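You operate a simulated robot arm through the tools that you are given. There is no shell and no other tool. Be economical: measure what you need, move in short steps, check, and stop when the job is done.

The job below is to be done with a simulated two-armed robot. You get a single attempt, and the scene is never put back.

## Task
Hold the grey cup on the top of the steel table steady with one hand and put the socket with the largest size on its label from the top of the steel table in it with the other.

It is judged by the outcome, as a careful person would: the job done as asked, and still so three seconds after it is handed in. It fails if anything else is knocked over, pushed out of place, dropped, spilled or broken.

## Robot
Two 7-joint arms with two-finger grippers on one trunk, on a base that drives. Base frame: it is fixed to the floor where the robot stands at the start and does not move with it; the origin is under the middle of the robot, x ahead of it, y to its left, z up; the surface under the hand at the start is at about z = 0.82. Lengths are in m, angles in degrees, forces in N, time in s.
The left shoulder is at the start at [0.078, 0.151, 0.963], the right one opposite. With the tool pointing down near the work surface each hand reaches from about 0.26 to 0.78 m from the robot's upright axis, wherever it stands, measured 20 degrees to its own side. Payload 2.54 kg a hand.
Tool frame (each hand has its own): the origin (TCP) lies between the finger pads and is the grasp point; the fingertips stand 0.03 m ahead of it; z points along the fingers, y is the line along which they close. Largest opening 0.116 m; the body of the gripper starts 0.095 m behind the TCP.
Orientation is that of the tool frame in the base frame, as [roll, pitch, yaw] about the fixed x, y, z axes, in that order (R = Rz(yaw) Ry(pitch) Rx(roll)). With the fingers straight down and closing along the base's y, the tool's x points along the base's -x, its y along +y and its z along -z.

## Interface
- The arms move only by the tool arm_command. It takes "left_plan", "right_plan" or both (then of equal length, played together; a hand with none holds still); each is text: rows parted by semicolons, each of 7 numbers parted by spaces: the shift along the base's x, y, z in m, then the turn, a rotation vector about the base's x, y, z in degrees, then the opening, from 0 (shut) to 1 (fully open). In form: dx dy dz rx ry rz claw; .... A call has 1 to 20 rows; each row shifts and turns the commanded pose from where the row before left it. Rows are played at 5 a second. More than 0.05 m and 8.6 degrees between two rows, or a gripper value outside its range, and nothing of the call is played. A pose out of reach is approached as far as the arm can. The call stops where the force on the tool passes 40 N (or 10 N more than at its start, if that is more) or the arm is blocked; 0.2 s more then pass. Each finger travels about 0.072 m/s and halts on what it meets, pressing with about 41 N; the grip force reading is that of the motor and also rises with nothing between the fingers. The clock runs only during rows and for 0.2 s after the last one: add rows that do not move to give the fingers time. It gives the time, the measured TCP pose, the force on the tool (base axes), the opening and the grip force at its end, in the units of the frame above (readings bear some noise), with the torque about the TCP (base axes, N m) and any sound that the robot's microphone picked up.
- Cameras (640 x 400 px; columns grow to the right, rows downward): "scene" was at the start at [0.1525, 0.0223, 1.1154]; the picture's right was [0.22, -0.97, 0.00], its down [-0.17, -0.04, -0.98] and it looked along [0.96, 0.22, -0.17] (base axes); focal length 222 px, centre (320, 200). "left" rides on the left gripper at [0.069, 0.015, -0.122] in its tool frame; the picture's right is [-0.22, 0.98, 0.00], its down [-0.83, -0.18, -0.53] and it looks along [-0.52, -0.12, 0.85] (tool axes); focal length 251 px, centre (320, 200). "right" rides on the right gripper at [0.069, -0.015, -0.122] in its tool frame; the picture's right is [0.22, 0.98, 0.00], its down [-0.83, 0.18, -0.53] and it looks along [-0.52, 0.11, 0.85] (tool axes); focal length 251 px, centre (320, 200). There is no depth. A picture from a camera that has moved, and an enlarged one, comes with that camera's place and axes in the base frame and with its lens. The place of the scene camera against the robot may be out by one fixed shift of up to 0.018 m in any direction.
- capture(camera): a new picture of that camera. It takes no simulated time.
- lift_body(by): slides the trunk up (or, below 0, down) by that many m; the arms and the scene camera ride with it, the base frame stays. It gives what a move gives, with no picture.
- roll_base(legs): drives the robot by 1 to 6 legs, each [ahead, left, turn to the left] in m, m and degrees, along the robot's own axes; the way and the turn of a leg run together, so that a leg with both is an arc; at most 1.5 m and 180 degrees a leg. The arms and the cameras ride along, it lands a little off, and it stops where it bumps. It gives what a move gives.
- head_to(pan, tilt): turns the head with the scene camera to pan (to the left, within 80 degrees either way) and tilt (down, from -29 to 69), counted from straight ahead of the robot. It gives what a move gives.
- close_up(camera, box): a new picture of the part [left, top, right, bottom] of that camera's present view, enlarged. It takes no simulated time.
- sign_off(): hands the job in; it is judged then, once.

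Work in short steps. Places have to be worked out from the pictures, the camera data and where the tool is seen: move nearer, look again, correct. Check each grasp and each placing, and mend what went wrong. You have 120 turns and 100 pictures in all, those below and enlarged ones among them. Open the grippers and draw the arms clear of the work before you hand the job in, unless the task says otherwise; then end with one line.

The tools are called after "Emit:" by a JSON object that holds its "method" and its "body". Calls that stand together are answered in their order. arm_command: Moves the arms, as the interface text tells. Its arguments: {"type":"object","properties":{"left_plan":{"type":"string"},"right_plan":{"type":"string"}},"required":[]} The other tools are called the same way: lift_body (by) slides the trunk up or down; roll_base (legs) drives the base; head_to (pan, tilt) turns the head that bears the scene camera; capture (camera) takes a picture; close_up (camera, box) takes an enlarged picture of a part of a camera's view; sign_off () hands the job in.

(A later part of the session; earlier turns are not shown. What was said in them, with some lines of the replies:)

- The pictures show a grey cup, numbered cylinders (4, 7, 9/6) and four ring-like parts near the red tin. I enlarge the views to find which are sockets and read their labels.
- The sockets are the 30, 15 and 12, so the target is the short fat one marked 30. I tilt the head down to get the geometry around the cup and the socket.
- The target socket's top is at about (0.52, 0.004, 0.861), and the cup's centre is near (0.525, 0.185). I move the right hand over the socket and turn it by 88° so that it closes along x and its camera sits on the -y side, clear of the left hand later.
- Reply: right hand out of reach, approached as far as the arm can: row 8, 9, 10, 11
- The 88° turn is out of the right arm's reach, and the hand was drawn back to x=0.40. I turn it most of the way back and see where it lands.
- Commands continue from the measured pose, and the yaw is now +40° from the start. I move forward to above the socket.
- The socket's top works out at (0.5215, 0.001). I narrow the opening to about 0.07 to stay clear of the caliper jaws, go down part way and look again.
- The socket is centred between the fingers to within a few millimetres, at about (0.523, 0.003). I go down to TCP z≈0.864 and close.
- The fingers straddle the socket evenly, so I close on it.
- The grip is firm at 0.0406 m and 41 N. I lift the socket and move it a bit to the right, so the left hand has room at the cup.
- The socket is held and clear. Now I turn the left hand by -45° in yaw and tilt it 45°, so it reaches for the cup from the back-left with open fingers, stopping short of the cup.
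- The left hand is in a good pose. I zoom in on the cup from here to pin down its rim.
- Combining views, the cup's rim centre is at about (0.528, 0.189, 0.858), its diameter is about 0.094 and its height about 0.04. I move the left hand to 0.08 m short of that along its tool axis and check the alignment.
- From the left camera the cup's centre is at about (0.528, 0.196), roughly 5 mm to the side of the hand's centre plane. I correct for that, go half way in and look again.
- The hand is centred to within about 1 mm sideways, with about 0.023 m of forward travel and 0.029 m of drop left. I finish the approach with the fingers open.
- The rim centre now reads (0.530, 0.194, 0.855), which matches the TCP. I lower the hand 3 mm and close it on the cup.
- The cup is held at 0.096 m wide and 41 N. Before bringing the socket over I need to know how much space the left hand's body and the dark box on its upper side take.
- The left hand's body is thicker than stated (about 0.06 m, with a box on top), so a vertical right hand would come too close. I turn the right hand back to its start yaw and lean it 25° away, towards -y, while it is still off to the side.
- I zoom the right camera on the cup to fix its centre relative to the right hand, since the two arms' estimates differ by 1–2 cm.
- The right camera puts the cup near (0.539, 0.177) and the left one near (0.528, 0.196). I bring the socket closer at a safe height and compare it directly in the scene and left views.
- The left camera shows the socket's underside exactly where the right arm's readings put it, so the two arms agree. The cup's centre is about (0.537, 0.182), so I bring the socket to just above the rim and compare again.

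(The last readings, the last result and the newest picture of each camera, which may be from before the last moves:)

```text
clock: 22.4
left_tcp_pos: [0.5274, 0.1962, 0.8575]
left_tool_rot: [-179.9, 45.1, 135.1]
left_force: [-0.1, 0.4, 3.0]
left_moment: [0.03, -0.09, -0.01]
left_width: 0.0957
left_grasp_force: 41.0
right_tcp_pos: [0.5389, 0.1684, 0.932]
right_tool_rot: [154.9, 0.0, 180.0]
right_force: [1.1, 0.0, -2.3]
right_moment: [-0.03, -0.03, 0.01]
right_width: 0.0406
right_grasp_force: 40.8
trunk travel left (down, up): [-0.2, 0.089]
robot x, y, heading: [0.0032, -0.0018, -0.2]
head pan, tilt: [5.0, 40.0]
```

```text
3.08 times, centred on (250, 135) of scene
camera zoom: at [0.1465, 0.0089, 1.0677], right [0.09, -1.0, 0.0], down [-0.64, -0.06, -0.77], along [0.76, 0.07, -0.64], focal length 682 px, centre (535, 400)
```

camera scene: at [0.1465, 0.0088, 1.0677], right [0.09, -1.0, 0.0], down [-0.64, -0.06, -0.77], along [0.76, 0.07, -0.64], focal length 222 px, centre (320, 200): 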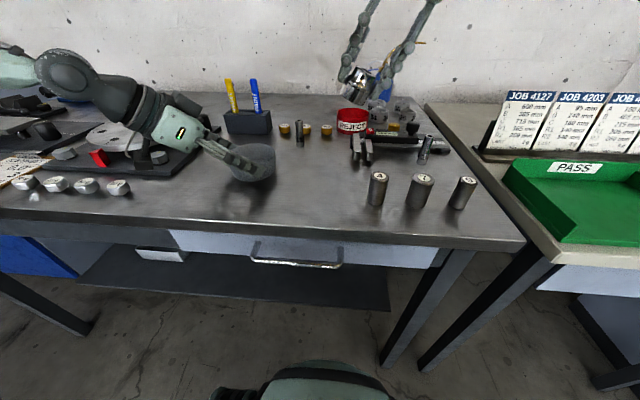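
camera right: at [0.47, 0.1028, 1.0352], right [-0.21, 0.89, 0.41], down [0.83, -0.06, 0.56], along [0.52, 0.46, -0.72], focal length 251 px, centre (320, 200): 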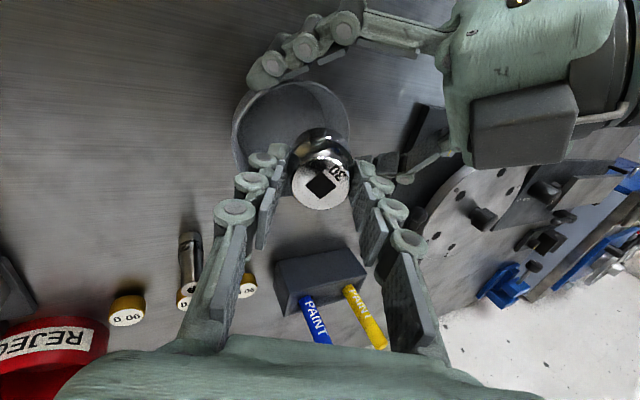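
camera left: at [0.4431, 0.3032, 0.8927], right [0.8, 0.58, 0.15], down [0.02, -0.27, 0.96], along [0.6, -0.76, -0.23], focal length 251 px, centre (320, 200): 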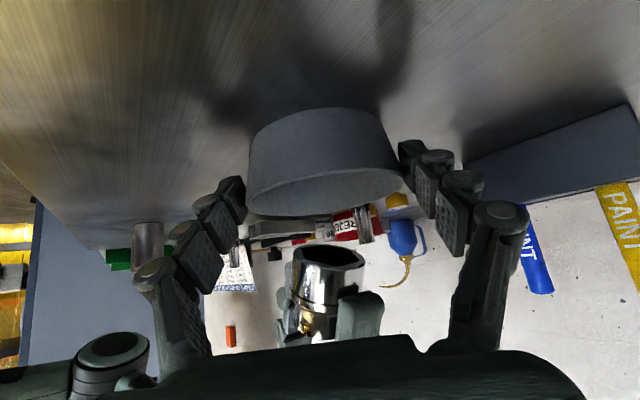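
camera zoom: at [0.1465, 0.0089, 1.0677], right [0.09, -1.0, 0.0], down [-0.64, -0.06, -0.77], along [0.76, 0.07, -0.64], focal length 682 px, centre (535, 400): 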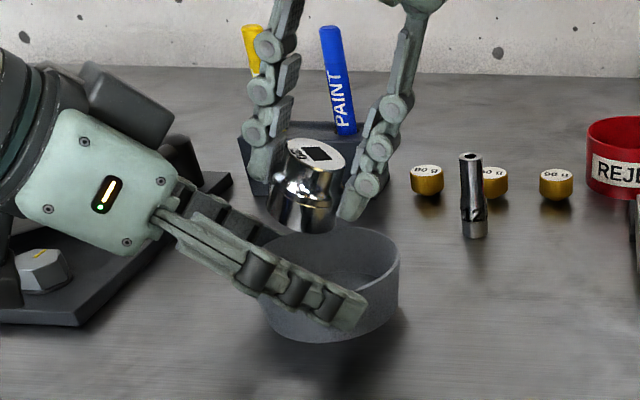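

The views now give the cup's centre as about (0.538, 0.180), and the socket is positioned so it will settle near there. I lower it slowly into the cup, to just off the floor.

Emit:
{"method": "arm_command", "body": {"right_plan": "0 0 -0.012 0 0 0 0;0 0 -0.012 0 0 0 0;0 0 -0.01 0 0 0 0;0 0 0 0 0 0 0"}}

Emit:
{"method": "capture", "body": {"camera": "right"}}

Emit:
{"method": "close_up", "body": {"camera": "scene", "box": [180, 80, 320, 200]}}

Emit:
{"method": "capture", "body": {"camera": "left"}}

```text
clock: 23.4
left_tcp_pos: [0.5288, 0.1966, 0.8564]
left_tool_rot: [-179.9, 45.0, 135.2]
left_force: [-0.4, 0.5, 1.7]
left_moment: [0.02, -0.04, 0.02]
left_width: 0.0954
left_grasp_force: 40.9
right_tcp_pos: [0.5376, 0.1681, 0.8965]
right_tool_rot: [154.9, 0.0, 179.9]
right_force: [0.9, 0.2, -2.5]
right_moment: [-0.04, -0.01, -0.01]
right_width: 0.0408
right_grasp_force: 41.3
trunk travel left (down, up): [-0.2, 0.089]
robot x, y, heading: [-0.0028, -0.0024, -0.1]
head pan, tilt: [5.0, 40.0]
```

```text
57 pictures are left
camera right: at [0.4697, 0.1024, 1.0009], right [-0.21, 0.89, 0.41], down [0.83, -0.06, 0.56], along [0.52, 0.46, -0.72], focal length 251 px, centre (320, 200)
```

right: 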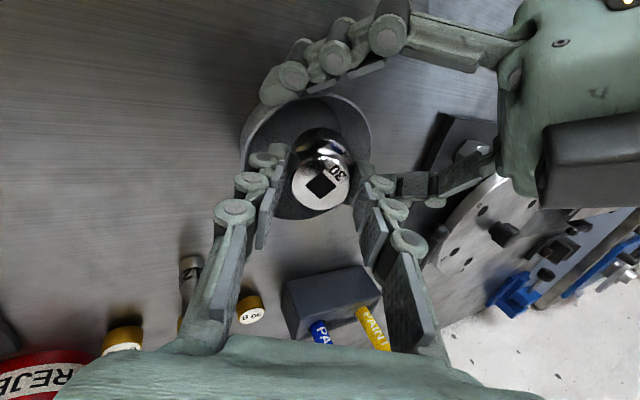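

```text
3.33 times, centred on (250, 140) of scene
camera zoom: at [0.1466, 0.0089, 1.0677], right [0.09, -1.0, 0.0], down [-0.64, -0.06, -0.77], along [0.76, 0.07, -0.64], focal length 739 px, centre (553, 400)
```

zoom: 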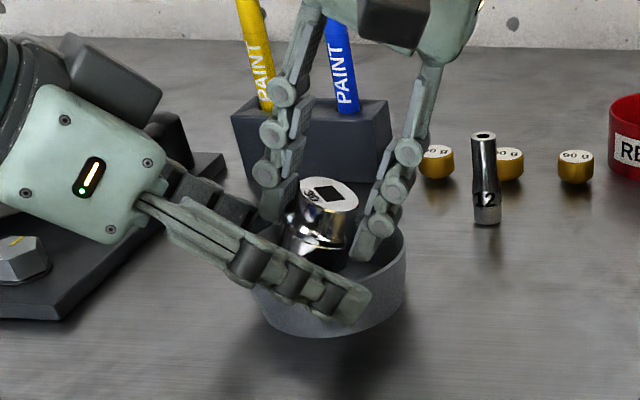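

```text
55 pictures are left
camera left: at [0.4431, 0.3032, 0.8926], right [0.8, 0.58, 0.15], down [0.02, -0.27, 0.96], along [0.6, -0.76, -0.23], focal length 251 px, centre (320, 200)
```

left: 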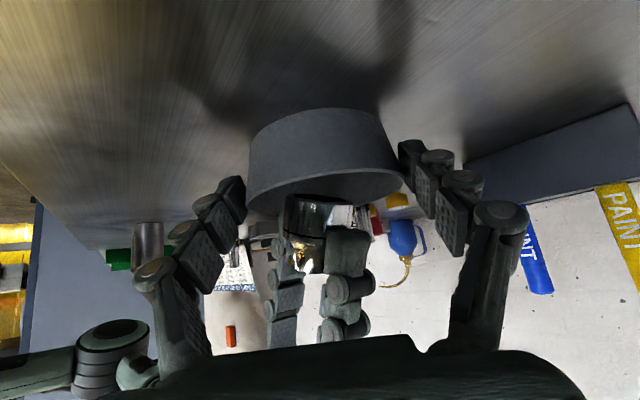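

The socket is inside the rim, well centred and with free force readings. I lower it the last 2 cm with force checks.

Emit:
{"method": "arm_command", "body": {"right_plan": "0 0 -0.008 0 0 0 0;0 0 -0.006 0 0 0 0;0 0 -0.004 0 0 0 0;0 0 0 0 0 0 0"}}

Emit:
{"method": "close_up", "body": {"camera": "scene", "box": [180, 80, 320, 200]}}

Emit:
{"method": "close_up", "body": {"camera": "right", "box": [200, 60, 440, 240]}}

```text
clock: 24.4
left_tcp_pos: [0.5284, 0.1969, 0.8554]
left_tool_rot: [-180.0, 45.0, 135.1]
left_force: [0.6, 0.0, 0.8]
left_moment: [0.14, -0.08, 0.01]
left_width: 0.0956
left_grasp_force: 40.9
right_tcp_pos: [0.5364, 0.1674, 0.8791]
right_tool_rot: [154.9, 0.0, 180.0]
right_force: [0.7, 0.6, -0.9]
right_moment: [0.01, -0.02, -0.01]
right_width: 0.0408
right_grasp_force: 41.1
trunk travel left (down, up): [-0.2, 0.089]
robot x, y, heading: [-0.0014, 0.0003, -0.3]
head pan, tilt: [5.0, 40.0]
```

```text
3.33 times, centred on (250, 140) of scene
camera zoom: at [0.1466, 0.009, 1.0677], right [0.09, -1.0, 0.0], down [-0.64, -0.06, -0.77], along [0.76, 0.07, -0.64], focal length 739 px, centre (553, 400)
```

zoom: 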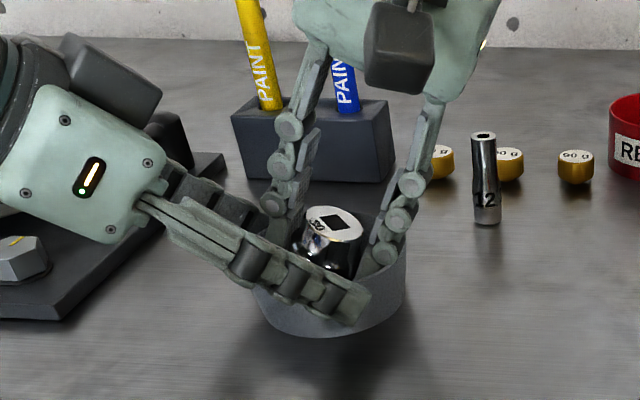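

```text
2.22 times, centred on (320, 150) of right
camera zoom: at [0.4697, 0.1027, 0.9831], right [-0.21, 0.88, 0.41], down [0.83, -0.06, 0.56], along [0.52, 0.46, -0.72], focal length 559 px, centre (320, 311)
```

zoom: 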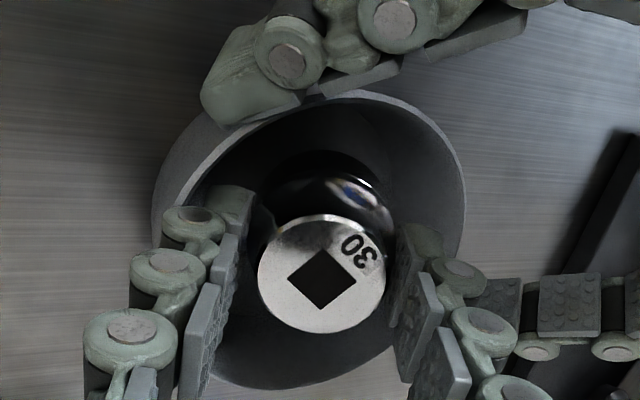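

The socket is almost on the cup's floor: the load reading fell from -2.5 to -0.9 N. I open the right hand only slightly, because the cup wall and the left finger are near.

Emit:
{"method": "arm_command", "body": {"right_plan": "0 0 0 0 0 0 0.38;0 0 0 0 0 0 0.42;0 0 0 0 0 0 0.46;0 0 0 0 0 0 0.46"}}

Emit:
{"method": "close_up", "body": {"camera": "right", "box": [200, 60, 440, 240]}}

Emit:
{"method": "close_up", "body": {"camera": "scene", "box": [180, 80, 320, 200]}}

```text
clock: 25.4
left_tcp_pos: [0.5275, 0.1965, 0.8565]
left_tool_rot: [-180.0, 44.9, 135.1]
left_force: [-1.6, -1.6, -0.8]
left_moment: [0.02, -0.09, -0.03]
left_width: 0.0954
left_grasp_force: 41.3
right_tcp_pos: [0.537, 0.1681, 0.878]
right_tool_rot: [154.9, 0.0, -180.0]
right_force: [-0.2, 0.3, 1.2]
right_moment: [-0.01, -0.01, 0.02]
right_width: 0.0539
right_grasp_force: 0.0
trunk travel left (down, up): [-0.2, 0.089]
robot x, y, heading: [-0.0006, -0.0033, 0.3]
head pan, tilt: [5.0, 40.0]
```

```text
2.22 times, centred on (320, 150) of right
camera zoom: at [0.4698, 0.1024, 0.9832], right [-0.21, 0.89, 0.41], down [0.83, -0.06, 0.56], along [0.52, 0.46, -0.72], focal length 559 px, centre (320, 311)
```

zoom: 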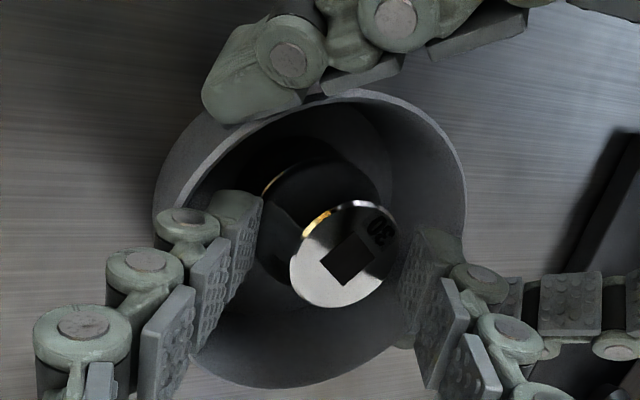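

```text
3.33 times, centred on (250, 140) of scene
camera zoom: at [0.1465, 0.0089, 1.0677], right [0.09, -1.0, 0.0], down [-0.64, -0.06, -0.77], along [0.76, 0.07, -0.64], focal length 739 px, centre (553, 400)
```

zoom: 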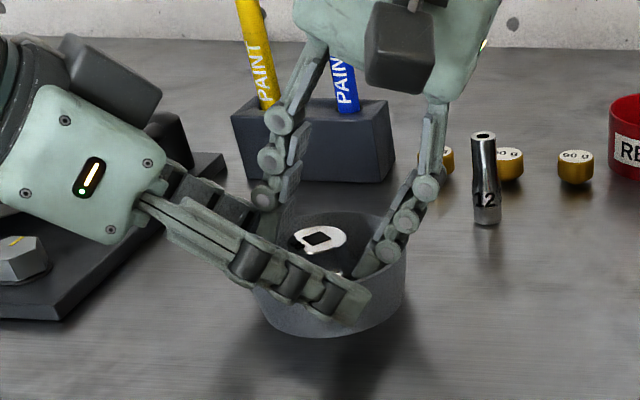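

The socket stands upright in the cup and is fully released. I raise the right hand straight up, then move it away to the right.

Emit:
{"method": "arm_command", "body": {"right_plan": "0 0 0.01 0 0 0 0.46;0 0 0.02 0 0 0 0.46;0 0 0.02 0 0 0 0.46;0 -0.02 0.03 0 0 0 0.46;0 -0.04 0.03 0 0 0 0.46;0 -0.04 0.02 0 0 0 0.46;0 -0.05 0.0 0 0 0 0.46;0 -0.04 0 0 0 0 0.46;0 0 0 0 0 0 0.46"}}

Emit:
{"method": "close_up", "body": {"camera": "scene", "box": [180, 80, 320, 200]}}

Emit:
{"method": "capture", "body": {"camera": "right"}}

```text
clock: 27.4
left_tcp_pos: [0.5277, 0.1975, 0.8563]
left_tool_rot: [-180.0, 45.0, 135.1]
left_force: [0.1, 0.2, -2.3]
left_moment: [0.0, 0.05, 0.0]
left_width: 0.0953
left_grasp_force: 40.9
right_tcp_pos: [0.5384, -0.0225, 1.0083]
right_tool_rot: [154.9, 0.0, 179.8]
right_force: [1.0, 0.5, 0.0]
right_moment: [-0.01, -0.03, -0.03]
right_width: 0.0534
right_grasp_force: 0.1
trunk travel left (down, up): [-0.2, 0.089]
robot x, y, heading: [0.0019, 0.0026, 0.1]
head pan, tilt: [5.0, 40.0]
```

```text
3.33 times, centred on (250, 140) of scene
camera zoom: at [0.1467, 0.009, 1.0677], right [0.09, -1.0, 0.0], down [-0.64, -0.06, -0.77], along [0.76, 0.07, -0.64], focal length 739 px, centre (553, 400)
```

zoom: 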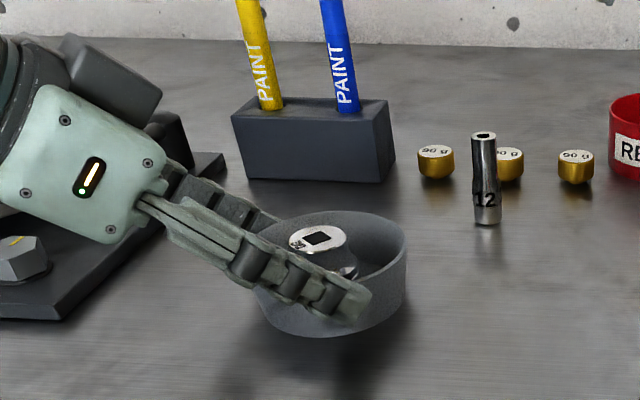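

```text
49 pictures are left
camera right: at [0.47, -0.0877, 1.1136], right [-0.21, 0.88, 0.41], down [0.83, -0.06, 0.56], along [0.52, 0.46, -0.72], focal length 251 px, centre (320, 200)
```

right: 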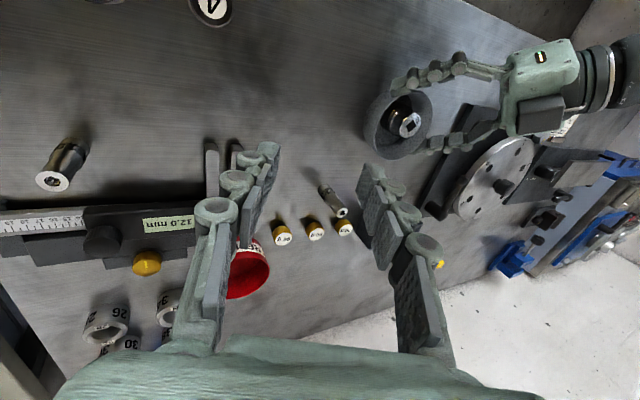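

The socket sits in the held cup. I release the cup with the left hand and draw back along the approach line.

Emit:
{"method": "arm_command", "body": {"left_plan": "0 0 0 0 0 0 0.88;0 0 0 0 0 0 0.94;0 0 0 0 0 0 1;0 0 0 0 0 0 1;-0.01 0.01 0.014 0 0 0 1;-0.015 0.015 0.021 0 0 0 1;-0.02 0.02 0.028 0 0 0 1;-0.02 0.02 0.028 0 0 0 1;-0.01 0 0.04 0 0 0 1;-0.01 0 0.04 0 0 0 1;0 0 0 0 0 0 1"}}

Emit:
{"method": "capture", "body": {"camera": "scene"}}

Emit:
{"method": "close_up", "body": {"camera": "scene", "box": [180, 80, 320, 200]}}

```text
clock: 29.8
left_tcp_pos: [0.4417, 0.2623, 1.0266]
left_tool_rot: [-179.9, 45.0, 135.1]
left_force: [-0.7, 0.0, 0.0]
left_moment: [0.0, 0.02, -0.02]
left_width: 0.1163
left_grasp_force: 0.0
right_tcp_pos: [0.5382, -0.0227, 1.009]
right_tool_rot: [154.9, 0.0, 179.8]
right_force: [-0.5, -0.5, -0.4]
right_moment: [-0.04, 0.02, 0.02]
right_width: 0.0536
right_grasp_force: 0.0
trunk travel left (down, up): [-0.2, 0.089]
robot x, y, heading: [-0.0019, 0.002, 0.3]
head pan, tilt: [5.0, 40.0]
```

```text
48 pictures are left
camera scene: at [0.1466, 0.0089, 1.0677], right [0.09, -1.0, 0.0], down [-0.64, -0.06, -0.77], along [0.76, 0.07, -0.64], focal length 222 px, centre (320, 200)
```

scene: 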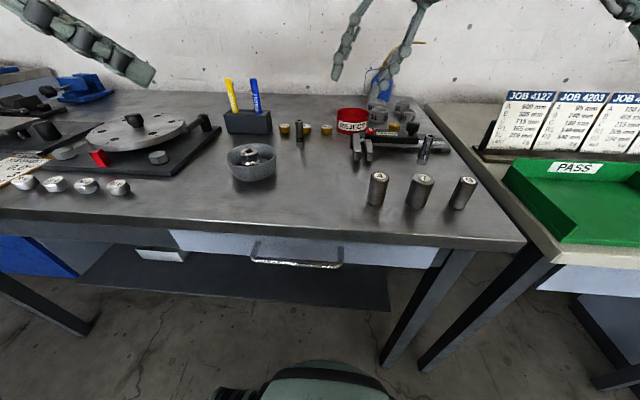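

```text
3.33 times, centred on (250, 140) of scene
camera zoom: at [0.1466, 0.0089, 1.0677], right [0.09, -1.0, 0.0], down [-0.64, -0.06, -0.77], along [0.76, 0.07, -0.64], focal length 739 px, centre (553, 400)
```

zoom: 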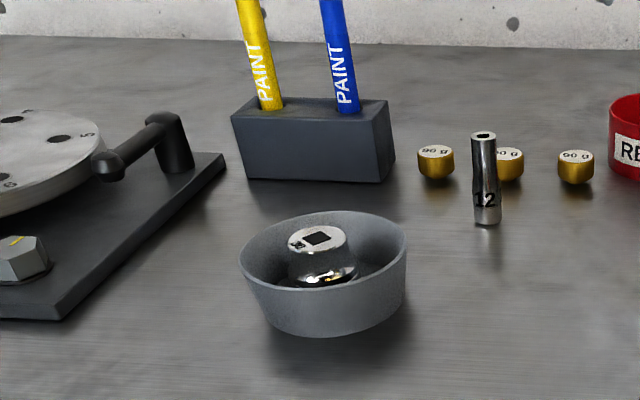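

The socket stands in the cup, the cup is in place and nothing else has moved. I open the right hand and raise it clear.

Emit:
{"method": "arm_command", "body": {"right_plan": "0 -0.03 0.03 0 0 0 1;0 -0.03 0.03 0 0 0 1;0 0 0 0 0 0 1;0 0 0 0 0 0 1"}}

```text
clock: 30.8
left_tcp_pos: [0.442, 0.2612, 1.0277]
left_tool_rot: [-179.9, 45.0, 135.1]
left_force: [0.6, -0.2, -0.4]
left_moment: [0.01, 0.0, 0.05]
left_width: 0.1159
left_grasp_force: 0.1
right_tcp_pos: [0.5387, -0.0814, 1.0694]
right_tool_rot: [154.9, 0.1, 179.9]
right_force: [-0.1, -1.1, 0.5]
right_moment: [0.02, 0.01, -0.03]
right_width: 0.1161
right_grasp_force: 0.0
trunk travel left (down, up): [-0.2, 0.089]
robot x, y, heading: [-0.0001, -0.0009, 0.2]
head pan, tilt: [5.0, 40.0]
```

Both hands are open and clear of the work, so I hand the job in.

Emit:
{"method": "sign_off", "body": {}}

```text
The job is handed in.
```

The size-30 socket, the largest of the three (30, 15 and 12), is standing in the grey cup; the left hand held the cup while the right put the socket in, and nothing else moved in the last pictures.
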